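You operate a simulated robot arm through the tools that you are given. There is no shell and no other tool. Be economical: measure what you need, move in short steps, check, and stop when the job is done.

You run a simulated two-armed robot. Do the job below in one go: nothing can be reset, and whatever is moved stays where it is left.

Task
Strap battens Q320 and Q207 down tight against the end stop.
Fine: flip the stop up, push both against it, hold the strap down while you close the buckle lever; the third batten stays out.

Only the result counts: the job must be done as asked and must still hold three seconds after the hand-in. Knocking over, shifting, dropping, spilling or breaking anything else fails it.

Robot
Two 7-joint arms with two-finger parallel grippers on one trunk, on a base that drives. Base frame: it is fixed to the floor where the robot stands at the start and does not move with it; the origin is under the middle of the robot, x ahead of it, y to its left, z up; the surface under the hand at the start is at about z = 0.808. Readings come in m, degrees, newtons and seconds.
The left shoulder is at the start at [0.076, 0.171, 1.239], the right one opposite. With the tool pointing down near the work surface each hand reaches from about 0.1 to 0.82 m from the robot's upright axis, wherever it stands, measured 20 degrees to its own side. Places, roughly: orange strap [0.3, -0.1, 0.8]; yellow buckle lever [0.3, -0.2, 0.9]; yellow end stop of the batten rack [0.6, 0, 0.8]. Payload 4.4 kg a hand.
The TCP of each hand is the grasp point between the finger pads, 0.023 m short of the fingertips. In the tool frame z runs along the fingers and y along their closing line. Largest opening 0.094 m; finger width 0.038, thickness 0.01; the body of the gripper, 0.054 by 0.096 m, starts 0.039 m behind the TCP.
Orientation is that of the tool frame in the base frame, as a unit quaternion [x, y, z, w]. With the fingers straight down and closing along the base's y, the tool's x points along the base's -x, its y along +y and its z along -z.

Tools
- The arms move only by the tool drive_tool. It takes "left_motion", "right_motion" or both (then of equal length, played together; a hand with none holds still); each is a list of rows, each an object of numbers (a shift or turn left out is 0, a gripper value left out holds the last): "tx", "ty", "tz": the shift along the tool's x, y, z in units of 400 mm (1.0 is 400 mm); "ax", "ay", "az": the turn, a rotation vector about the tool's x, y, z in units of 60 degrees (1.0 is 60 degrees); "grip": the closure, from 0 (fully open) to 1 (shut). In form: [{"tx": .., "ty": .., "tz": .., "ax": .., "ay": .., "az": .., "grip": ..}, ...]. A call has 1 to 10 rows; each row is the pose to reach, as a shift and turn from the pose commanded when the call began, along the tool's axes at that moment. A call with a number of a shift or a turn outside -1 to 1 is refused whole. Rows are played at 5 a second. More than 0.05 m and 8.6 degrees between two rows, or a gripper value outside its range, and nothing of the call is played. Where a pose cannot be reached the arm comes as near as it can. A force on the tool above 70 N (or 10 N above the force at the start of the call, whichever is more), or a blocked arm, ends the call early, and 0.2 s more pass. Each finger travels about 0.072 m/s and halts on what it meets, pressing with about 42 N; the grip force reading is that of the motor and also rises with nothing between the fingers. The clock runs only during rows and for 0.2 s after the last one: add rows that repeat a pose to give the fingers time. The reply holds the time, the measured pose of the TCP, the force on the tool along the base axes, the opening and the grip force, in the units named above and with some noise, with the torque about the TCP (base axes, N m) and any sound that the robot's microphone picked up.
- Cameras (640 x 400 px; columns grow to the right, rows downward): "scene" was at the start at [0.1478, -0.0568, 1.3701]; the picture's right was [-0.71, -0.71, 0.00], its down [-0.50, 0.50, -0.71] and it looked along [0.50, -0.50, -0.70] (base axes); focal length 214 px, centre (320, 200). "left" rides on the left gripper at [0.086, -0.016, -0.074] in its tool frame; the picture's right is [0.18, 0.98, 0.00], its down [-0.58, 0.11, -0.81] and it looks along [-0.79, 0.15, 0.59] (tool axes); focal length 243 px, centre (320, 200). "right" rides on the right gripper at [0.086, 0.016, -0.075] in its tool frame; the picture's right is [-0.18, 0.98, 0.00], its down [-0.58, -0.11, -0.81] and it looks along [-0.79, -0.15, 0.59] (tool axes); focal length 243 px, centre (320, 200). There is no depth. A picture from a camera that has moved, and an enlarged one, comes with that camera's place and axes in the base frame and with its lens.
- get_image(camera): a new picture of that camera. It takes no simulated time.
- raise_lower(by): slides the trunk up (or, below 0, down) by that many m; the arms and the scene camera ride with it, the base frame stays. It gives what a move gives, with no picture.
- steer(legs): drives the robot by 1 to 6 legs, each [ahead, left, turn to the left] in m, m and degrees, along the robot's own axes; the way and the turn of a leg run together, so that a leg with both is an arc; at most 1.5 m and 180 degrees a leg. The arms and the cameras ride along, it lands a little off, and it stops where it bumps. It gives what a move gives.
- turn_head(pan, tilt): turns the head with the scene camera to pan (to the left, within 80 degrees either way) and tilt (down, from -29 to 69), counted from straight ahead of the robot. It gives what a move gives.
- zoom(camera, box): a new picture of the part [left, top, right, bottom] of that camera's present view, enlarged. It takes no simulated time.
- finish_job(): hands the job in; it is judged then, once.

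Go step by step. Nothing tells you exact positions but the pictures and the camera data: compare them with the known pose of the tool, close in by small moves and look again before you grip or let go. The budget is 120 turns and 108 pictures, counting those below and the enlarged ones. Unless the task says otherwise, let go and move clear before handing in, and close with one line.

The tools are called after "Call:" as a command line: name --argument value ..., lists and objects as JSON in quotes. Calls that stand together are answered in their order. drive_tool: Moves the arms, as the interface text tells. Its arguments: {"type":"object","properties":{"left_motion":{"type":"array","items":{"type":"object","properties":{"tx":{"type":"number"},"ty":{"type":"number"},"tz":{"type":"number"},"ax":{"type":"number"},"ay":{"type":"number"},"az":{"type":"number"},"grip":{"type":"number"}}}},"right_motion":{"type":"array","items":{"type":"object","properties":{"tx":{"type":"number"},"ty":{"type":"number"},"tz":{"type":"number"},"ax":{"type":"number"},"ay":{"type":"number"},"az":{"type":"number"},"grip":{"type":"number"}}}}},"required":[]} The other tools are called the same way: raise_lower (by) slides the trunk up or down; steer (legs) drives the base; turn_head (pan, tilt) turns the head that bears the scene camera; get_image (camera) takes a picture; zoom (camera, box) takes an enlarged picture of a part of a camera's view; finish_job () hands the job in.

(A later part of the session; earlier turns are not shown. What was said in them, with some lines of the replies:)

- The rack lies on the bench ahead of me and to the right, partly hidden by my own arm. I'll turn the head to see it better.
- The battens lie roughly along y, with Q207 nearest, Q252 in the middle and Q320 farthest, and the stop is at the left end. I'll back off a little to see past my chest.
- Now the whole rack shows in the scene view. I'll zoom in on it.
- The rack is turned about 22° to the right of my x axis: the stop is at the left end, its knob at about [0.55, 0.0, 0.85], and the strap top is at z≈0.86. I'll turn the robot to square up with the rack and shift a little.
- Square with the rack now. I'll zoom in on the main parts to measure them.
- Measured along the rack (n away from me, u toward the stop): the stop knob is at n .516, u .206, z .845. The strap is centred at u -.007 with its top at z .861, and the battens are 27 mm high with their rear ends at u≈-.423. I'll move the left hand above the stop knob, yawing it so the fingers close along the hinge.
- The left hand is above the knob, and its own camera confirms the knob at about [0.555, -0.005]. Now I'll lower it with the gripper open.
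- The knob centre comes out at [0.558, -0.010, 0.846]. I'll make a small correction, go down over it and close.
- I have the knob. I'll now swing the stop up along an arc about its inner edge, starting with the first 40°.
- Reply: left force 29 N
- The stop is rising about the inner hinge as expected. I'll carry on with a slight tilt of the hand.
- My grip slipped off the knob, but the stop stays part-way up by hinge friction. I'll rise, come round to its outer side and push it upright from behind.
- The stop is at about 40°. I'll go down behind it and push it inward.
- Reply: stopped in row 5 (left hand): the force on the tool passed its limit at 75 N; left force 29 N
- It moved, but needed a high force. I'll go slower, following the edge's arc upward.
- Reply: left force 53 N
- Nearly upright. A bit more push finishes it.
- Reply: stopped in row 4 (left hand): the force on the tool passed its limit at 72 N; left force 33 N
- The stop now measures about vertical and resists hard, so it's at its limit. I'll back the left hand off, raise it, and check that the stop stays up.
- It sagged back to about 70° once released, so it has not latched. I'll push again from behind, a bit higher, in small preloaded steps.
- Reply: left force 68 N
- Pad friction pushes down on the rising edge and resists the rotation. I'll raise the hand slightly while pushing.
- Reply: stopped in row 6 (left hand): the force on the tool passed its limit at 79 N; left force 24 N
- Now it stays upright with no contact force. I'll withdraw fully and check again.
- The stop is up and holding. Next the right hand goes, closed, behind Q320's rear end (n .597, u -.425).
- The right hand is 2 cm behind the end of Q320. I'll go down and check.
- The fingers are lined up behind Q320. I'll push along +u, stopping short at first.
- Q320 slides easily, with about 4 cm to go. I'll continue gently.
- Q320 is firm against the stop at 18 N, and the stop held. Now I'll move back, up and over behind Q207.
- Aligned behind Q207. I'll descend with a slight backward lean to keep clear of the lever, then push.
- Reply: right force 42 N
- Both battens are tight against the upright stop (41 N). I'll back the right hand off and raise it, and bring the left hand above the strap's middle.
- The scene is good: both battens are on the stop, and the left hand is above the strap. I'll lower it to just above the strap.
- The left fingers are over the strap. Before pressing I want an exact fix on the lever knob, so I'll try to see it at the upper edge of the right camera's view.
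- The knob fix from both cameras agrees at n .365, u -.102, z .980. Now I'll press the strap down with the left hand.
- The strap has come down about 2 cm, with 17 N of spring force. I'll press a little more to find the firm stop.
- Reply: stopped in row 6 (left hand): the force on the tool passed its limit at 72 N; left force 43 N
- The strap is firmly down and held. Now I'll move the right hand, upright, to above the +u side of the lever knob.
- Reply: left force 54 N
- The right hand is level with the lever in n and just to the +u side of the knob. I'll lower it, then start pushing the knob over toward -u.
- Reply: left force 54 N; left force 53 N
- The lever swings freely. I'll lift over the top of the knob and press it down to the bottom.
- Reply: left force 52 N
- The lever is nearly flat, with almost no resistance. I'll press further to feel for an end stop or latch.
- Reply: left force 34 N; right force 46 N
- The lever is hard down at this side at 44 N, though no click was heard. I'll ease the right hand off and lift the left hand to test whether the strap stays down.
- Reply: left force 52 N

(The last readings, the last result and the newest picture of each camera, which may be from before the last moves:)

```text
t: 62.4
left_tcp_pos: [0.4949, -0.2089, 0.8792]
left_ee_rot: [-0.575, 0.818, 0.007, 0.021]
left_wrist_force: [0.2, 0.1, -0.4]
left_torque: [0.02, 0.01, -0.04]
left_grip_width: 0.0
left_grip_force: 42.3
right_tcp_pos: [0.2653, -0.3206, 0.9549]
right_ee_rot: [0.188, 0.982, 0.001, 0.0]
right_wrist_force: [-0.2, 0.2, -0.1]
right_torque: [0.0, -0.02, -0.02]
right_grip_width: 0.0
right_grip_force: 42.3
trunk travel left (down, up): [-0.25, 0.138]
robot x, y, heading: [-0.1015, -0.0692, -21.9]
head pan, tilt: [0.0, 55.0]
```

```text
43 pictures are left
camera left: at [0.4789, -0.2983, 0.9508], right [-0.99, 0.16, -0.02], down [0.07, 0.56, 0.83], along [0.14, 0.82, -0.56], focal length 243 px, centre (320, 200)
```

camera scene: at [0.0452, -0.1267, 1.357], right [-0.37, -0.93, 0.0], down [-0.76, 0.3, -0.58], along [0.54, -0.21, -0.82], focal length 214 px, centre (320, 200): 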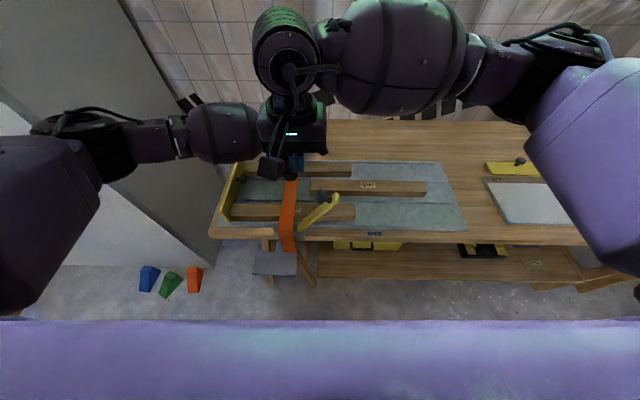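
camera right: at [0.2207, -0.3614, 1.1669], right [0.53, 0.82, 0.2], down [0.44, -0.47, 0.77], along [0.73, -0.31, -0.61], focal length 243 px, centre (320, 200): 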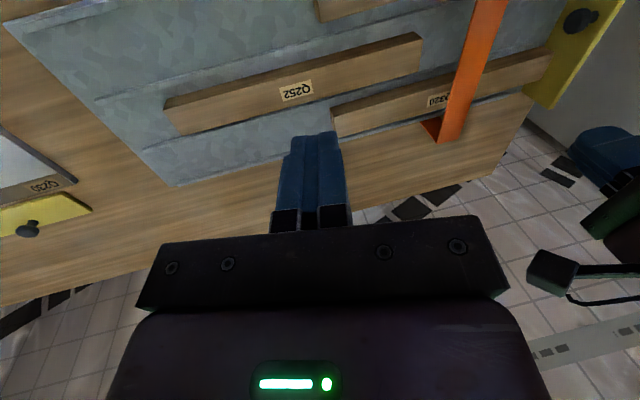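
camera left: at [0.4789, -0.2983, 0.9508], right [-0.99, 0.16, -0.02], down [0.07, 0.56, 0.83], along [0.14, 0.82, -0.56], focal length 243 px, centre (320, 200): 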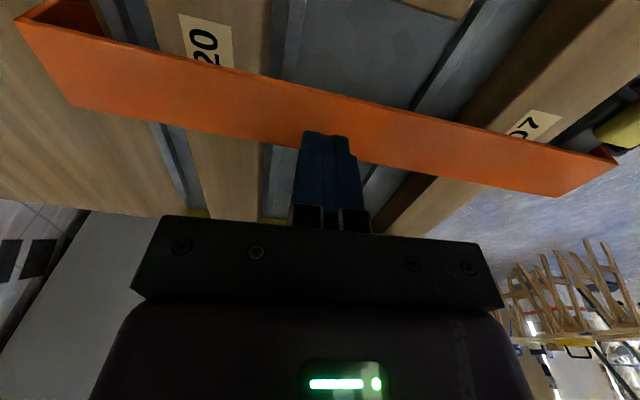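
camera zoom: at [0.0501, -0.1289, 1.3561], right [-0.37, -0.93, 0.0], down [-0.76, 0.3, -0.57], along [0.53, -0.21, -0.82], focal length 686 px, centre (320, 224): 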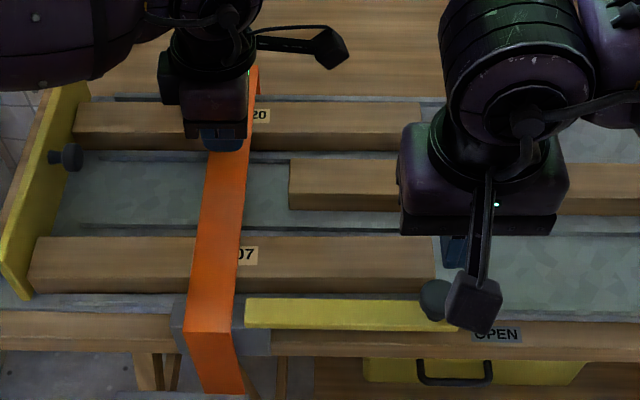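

The strap seems to stay down with no hand force on it, so the lever is holding it. I'll clear both hands and look closely.

Call:
drive_tool --left_motion '[{"tz": -0.08}, {"tz": -0.16}, {"tz": -0.24}, {"tz": -0.32}, {"tz": -0.4}, {"tx": -0.1, "tz": -0.42}, {"tx": -0.2, "tz": -0.42}, {"tx": -0.3, "tz": -0.42}]' --right_motion '[{"tz": -0.08}, {"tz": -0.16}, {"tz": -0.24}, {"tz": -0.32}, {"tz": -0.4}, {"ty": -0.1, "tz": -0.45}, {"ty": -0.2, "tz": -0.45}, {"ty": -0.3, "tz": -0.45}]'

Call:
zoom --camera "scene" --box '[200, 130, 400, 255]'

Call:
zoom --camera "scene" --box '[260, 190, 350, 255]'

Call:
get_image --camera "right"

```text
t: 64.2
left_tcp_pos: [0.5305, -0.1012, 1.0542]
left_ee_rot: [-0.574, 0.819, 0.007, 0.021]
left_wrist_force: [-0.3, -0.1, -0.3]
left_torque: [-0.02, -0.01, -0.02]
left_grip_width: 0.0
left_grip_force: 42.0
right_tcp_pos: [0.219, -0.4353, 1.1352]
right_ee_rot: [0.188, 0.982, 0.0, 0.001]
right_wrist_force: [-0.8, 0.1, -0.2]
right_torque: [0.02, -0.04, 0.0]
right_grip_width: 0.0002
right_grip_force: 42.1
trunk travel left (down, up): [-0.25, 0.138]
robot x, y, heading: [-0.1049, -0.0705, -21.5]
head pan, tilt: [0.0, 55.0]
```

```text
3.20 times, centred on (300, 192) of scene
camera zoom: at [0.0486, -0.1285, 1.3565], right [-0.37, -0.93, 0.0], down [-0.76, 0.3, -0.57], along [0.53, -0.21, -0.82], focal length 686 px, centre (384, 224)
```

zoom: 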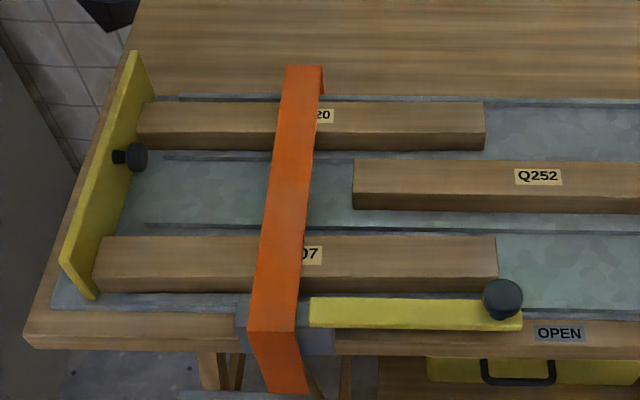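

```text
6.15 times, centred on (305, 222) of scene
camera zoom: at [0.0486, -0.1285, 1.3565], right [-0.37, -0.93, 0.0], down [-0.76, 0.3, -0.57], along [0.53, -0.21, -0.82], focal length 1320 px, centre (412, 62)
```

zoom: 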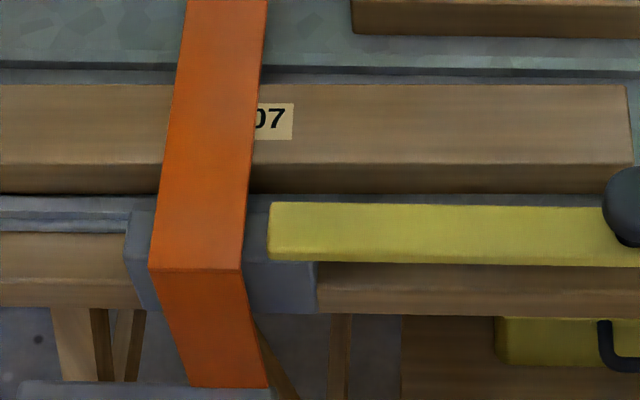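

```text
40 pictures are left
camera right: at [0.1431, -0.3873, 1.2093], right [0.53, 0.85, 0.0], down [0.5, -0.32, 0.81], along [0.68, -0.43, -0.59], focal length 243 px, centre (320, 200)
```

right: 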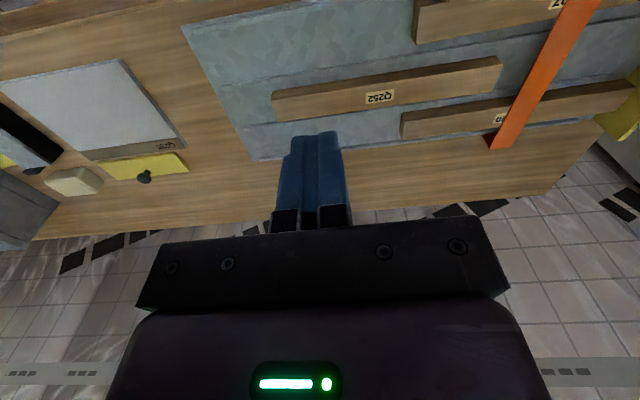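

The strap stays down on both battens with the hands clear. The plate still reads "OPEN", so I'll look at it and at the lever more closely.

Call:
zoom --camera "scene" --box '[330, 205, 400, 250]'

Call:
zoom --camera "right" --box '[0, 0, 640, 2]'

```text
8.89 times, centred on (365, 228) of scene
camera zoom: at [0.0486, -0.1285, 1.3565], right [-0.37, -0.93, 0.0], down [-0.76, 0.3, -0.57], along [0.53, -0.21, -0.82], focal length 1906 px, centre (-80, -44)
```

zoom: 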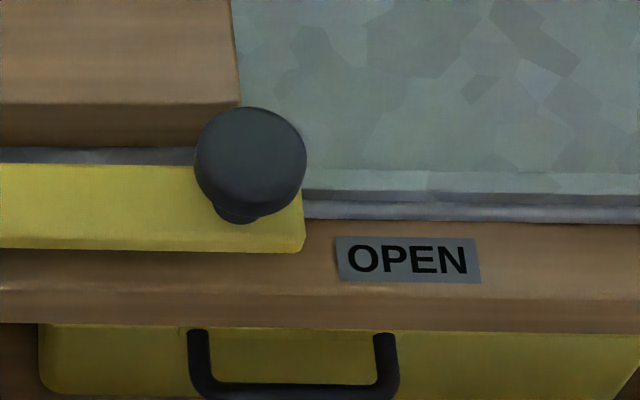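

```text
1.00 times, centred on (320, 1) of right (not enlarged: the box is as wide or as high as the picture)
camera zoom: at [0.1431, -0.3873, 1.2093], right [0.53, 0.85, 0.0], down [0.5, -0.32, 0.81], along [0.68, -0.43, -0.59], focal length 243 px, centre (320, 399)
```

zoom: 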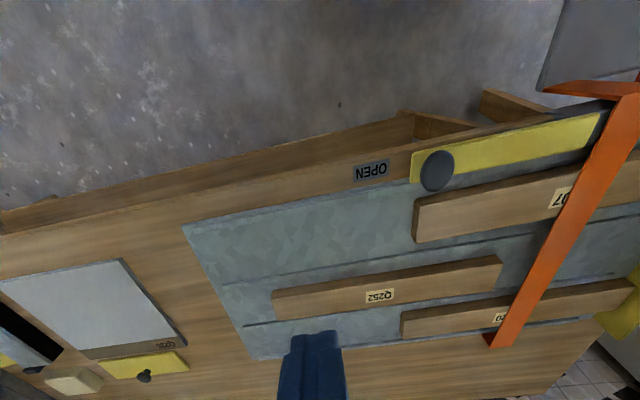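

The "OPEN" plate is just printed beside the lever. To be sure the buckle really holds, I'll do a gentle lift test: straddle the strap with the right fingers in the empty middle lane and pull up a little. The left hand moves out of the way first.

Call:
drive_tool --left_motion '[{"tz": -0.08}, {"tz": -0.16}, {"tx": -0.08, "tz": -0.22}, {"tx": -0.16, "tz": -0.25}, {"tx": -0.26, "tz": -0.25}, {"tx": -0.36, "tz": -0.25}, {"tx": -0.36, "tz": -0.25}]'

Call:
drive_tool --right_motion '[{"tx": -0.036, "ty": 0.078, "tz": 0.046, "grip": 0.36}, {"tx": -0.072, "ty": 0.157, "tz": 0.0925}, {"tx": -0.107, "ty": 0.235, "tz": 0.139}, {"tx": -0.143, "ty": 0.313, "tz": 0.185}, {"tx": -0.179, "ty": 0.391, "tz": 0.231}, {"tx": -0.215, "ty": 0.47, "tz": 0.2775}, {"tx": -0.25, "ty": 0.548, "tz": 0.324}, {"tx": -0.286, "ty": 0.626, "tz": 0.37}, {"tx": -0.322, "ty": 0.704, "tz": 0.416}, {"tx": -0.3575, "ty": 0.7825, "tz": 0.45}]'

Call:
get_image --camera "right"

Call:
get_image --camera "scene"

```text
t: 65.8
left_tcp_pos: [0.5771, 0.0305, 1.1595]
left_ee_rot: [-0.575, 0.818, 0.008, 0.021]
left_wrist_force: [0.6, -0.1, 0.5]
left_torque: [0.0, 0.0, -0.02]
left_grip_width: 0.0
left_grip_force: 41.6
right_tcp_pos: [0.2198, -0.4355, 1.1328]
right_ee_rot: [0.188, 0.982, 0.0, 0.0]
right_wrist_force: [0.4, -0.1, -0.3]
right_torque: [0.0, -0.02, 0.04]
right_grip_width: 0.0
right_grip_force: 42.3
trunk travel left (down, up): [-0.25, 0.138]
robot x, y, heading: [-0.1029, -0.0712, -21.6]
head pan, tilt: [0.0, 55.0]
```

```text
t: 68.0
left_tcp_pos: [0.5766, 0.0309, 1.1574]
left_ee_rot: [-0.576, 0.817, 0.007, 0.02]
left_wrist_force: [-0.1, 0.3, -0.7]
left_torque: [-0.01, 0.03, 0.0]
left_grip_width: 0.0002
left_grip_force: 41.9
right_tcp_pos: [0.4728, -0.1967, 0.9536]
right_ee_rot: [0.188, 0.982, 0.0, 0.0]
right_wrist_force: [-0.3, 0.1, 0.6]
right_torque: [-0.04, 0.04, -0.02]
right_grip_width: 0.0603
right_grip_force: 0.0
trunk travel left (down, up): [-0.25, 0.138]
robot x, y, heading: [-0.1012, -0.0713, -21.7]
head pan, tilt: [0.0, 55.0]
```

```text
37 pictures are left
camera right: at [0.3968, -0.1479, 1.027], right [0.54, 0.84, 0.0], down [0.5, -0.32, 0.81], along [0.68, -0.43, -0.59], focal length 243 px, centre (320, 200)
```

right: 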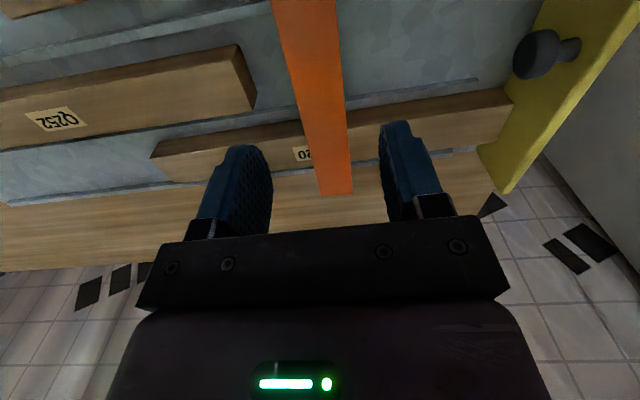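

```text
36 pictures are left
camera scene: at [0.0506, -0.128, 1.3561], right [-0.37, -0.93, 0.0], down [-0.76, 0.3, -0.57], along [0.53, -0.21, -0.82], focal length 214 px, centre (320, 200)
```

scene: 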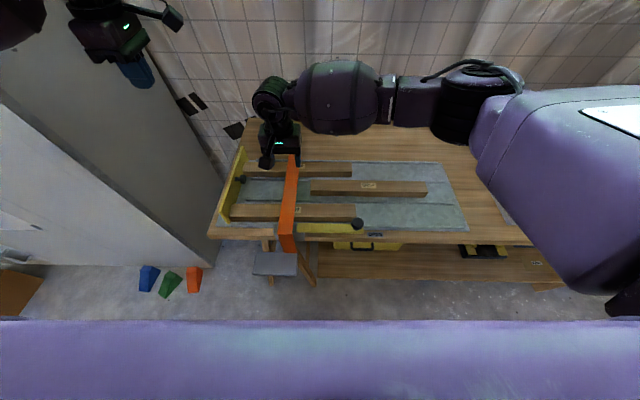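

The fingers straddle the strap. I'll go down and close on its edges.

Call:
drive_tool --right_motion '[{"ty": -0.009, "tz": 0.08}, {"ty": -0.009, "tz": 0.16}, {"ty": -0.009, "tz": 0.22}, {"ty": -0.009, "tz": 0.25}, {"ty": -0.009, "tz": 0.25, "grip": 0.5}, {"ty": -0.009, "tz": 0.25, "grip": 0.6}, {"ty": -0.009, "tz": 0.25, "grip": 0.62}, {"ty": -0.009, "tz": 0.25, "grip": 0.62}]'

Call:
get_image --camera "right"

```text
t: 69.8
left_tcp_pos: [0.5771, 0.0308, 1.1586]
left_ee_rot: [-0.575, 0.818, 0.006, 0.021]
left_wrist_force: [0.4, -0.1, -0.3]
left_torque: [-0.02, -0.03, 0.0]
left_grip_width: 0.0001
left_grip_force: 41.9
right_tcp_pos: [0.4685, -0.1993, 0.8536]
right_ee_rot: [0.19, 0.982, 0.0, -0.001]
right_wrist_force: [-1.3, -0.8, -1.4]
right_torque: [-0.33, -0.41, -1.94]
right_grip_width: 0.04
right_grip_force: 45.2
trunk travel left (down, up): [-0.25, 0.138]
robot x, y, heading: [-0.0996, -0.0693, -21.7]
head pan, tilt: [0.0, 55.0]
```

```text
35 pictures are left
camera right: at [0.3933, -0.1507, 0.928], right [0.54, 0.84, 0.0], down [0.5, -0.32, 0.81], along [0.68, -0.43, -0.59], focal length 243 px, centre (320, 200)
```

right: 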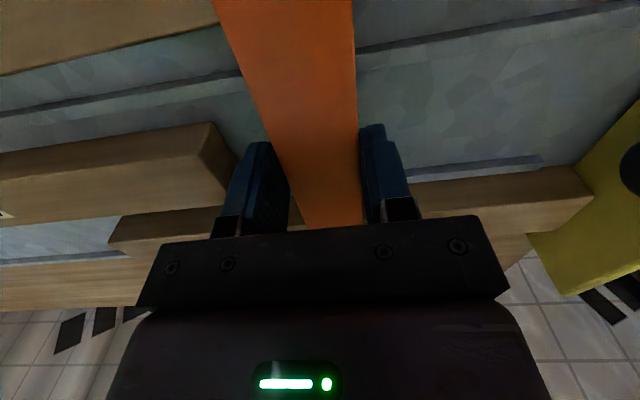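

Gripped at 40 mm width. Now a 4 mm lift to feel the resistance.

Call:
drive_tool --right_motion '[{"tz": -0.0025}, {"tz": -0.005}, {"tz": -0.0075}, {"tz": -0.01}, {"tz": -0.01}]'

```text
t: 71.0
left_tcp_pos: [0.5775, 0.0301, 1.156]
left_ee_rot: [-0.575, 0.818, 0.008, 0.021]
left_wrist_force: [-0.5, 0.9, -0.2]
left_torque: [0.0, -0.01, 0.0]
left_grip_width: 0.0
left_grip_force: 41.7
right_tcp_pos: [0.4684, -0.198, 0.8536]
right_ee_rot: [0.189, 0.982, -0.001, -0.003]
right_wrist_force: [-6.7, 3.4, -35.6]
right_torque: [-0.02, -0.16, -1.82]
right_grip_width: 0.0402
right_grip_force: 45.2
trunk travel left (down, up): [-0.25, 0.138]
robot x, y, heading: [-0.1019, -0.0696, -21.6]
head pan, tilt: [0.0, 55.0]
```

With 36 N of upward pull the strap doesn't move, so the buckle is holding. I'll release the pull, open and withdraw.

Call:
drive_tool --right_motion '[{"tz": 0.005}, {"tz": 0.01}, {"tz": 0.01, "grip": 0.36}, {"tz": 0.01, "grip": 0.36}, {"tz": 0.01, "grip": 0.36}]'

Call:
drive_tool --right_motion '[{"tz": -0.05}, {"tz": -0.13}, {"tz": -0.23}, {"tz": -0.33}, {"tz": -0.43}, {"tz": -0.53}, {"tz": -0.55, "ty": -0.1}, {"tz": -0.55, "ty": -0.2}, {"tz": -0.55, "ty": -0.3}, {"tz": -0.55, "ty": -0.4}]'

Call:
zoom --camera "scene" --box '[200, 130, 400, 255]'

Call:
zoom --camera "scene" --box '[205, 140, 295, 230]'

```text
t: 72.2
left_tcp_pos: [0.5767, 0.0292, 1.159]
left_ee_rot: [-0.576, 0.817, 0.005, 0.021]
left_wrist_force: [0.5, 0.4, -0.1]
left_torque: [0.01, 0.01, 0.0]
left_grip_width: 0.0
left_grip_force: 42.4
right_tcp_pos: [0.4702, -0.1985, 0.8539]
right_ee_rot: [0.189, 0.982, 0.001, 0.0]
right_wrist_force: [0.7, -0.6, -0.3]
right_torque: [0.04, -0.04, -0.02]
right_grip_width: 0.0605
right_grip_force: 0.0
trunk travel left (down, up): [-0.25, 0.138]
robot x, y, heading: [-0.1003, -0.0683, -21.6]
head pan, tilt: [0.0, 55.0]
```

```text
t: 74.4
left_tcp_pos: [0.5767, 0.0304, 1.1582]
left_ee_rot: [-0.575, 0.818, 0.006, 0.022]
left_wrist_force: [-0.6, 0.1, 0.2]
left_torque: [-0.01, -0.01, 0.02]
left_grip_width: 0.0
left_grip_force: 41.8
right_tcp_pos: [0.4072, -0.3496, 1.0735]
right_ee_rot: [0.188, 0.982, 0.0, 0.0]
right_wrist_force: [0.0, 0.5, -0.4]
right_torque: [0.05, -0.01, -0.02]
right_grip_width: 0.0604
right_grip_force: 0.1
trunk travel left (down, up): [-0.25, 0.138]
robot x, y, heading: [-0.1015, -0.0679, -21.6]
head pan, tilt: [0.0, 55.0]
```

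```text
3.20 times, centred on (300, 192) of scene
camera zoom: at [0.0493, -0.1298, 1.3563], right [-0.37, -0.93, 0.0], down [-0.76, 0.3, -0.57], along [0.53, -0.21, -0.82], focal length 686 px, centre (384, 224)
```

zoom: 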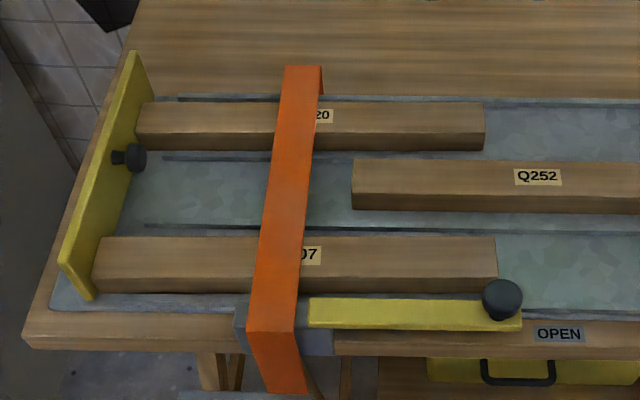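

```text
4.44 times, centred on (250, 185) of scene
camera zoom: at [0.0493, -0.1298, 1.3563], right [-0.37, -0.93, 0.0], down [-0.76, 0.3, -0.57], along [0.53, -0.21, -0.82], focal length 953 px, centre (631, 267)
```

zoom: 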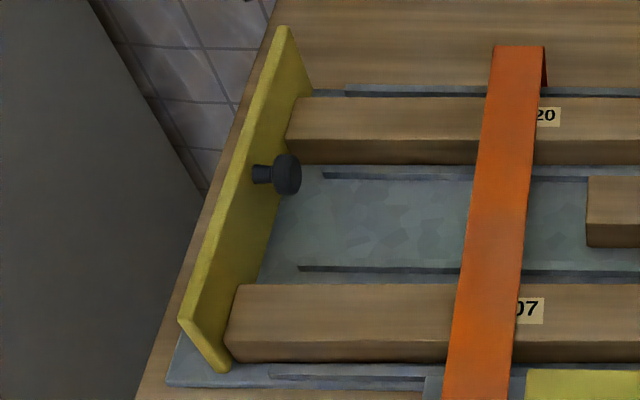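

The stop is upright with Q320 and Q207 against it, the strap is locked down, the lever is shut, and Q252 hasn't moved. Both hands are clear, so I'll hand in.

Call:
finish_job

```text
The job is handed in.
```

Battens Q320 and Q207 are strapped down tight against the raised end stop. The buckle lever is closed, a 36 N upward pull didn't shift the strap, and Q252 was left out where it was.
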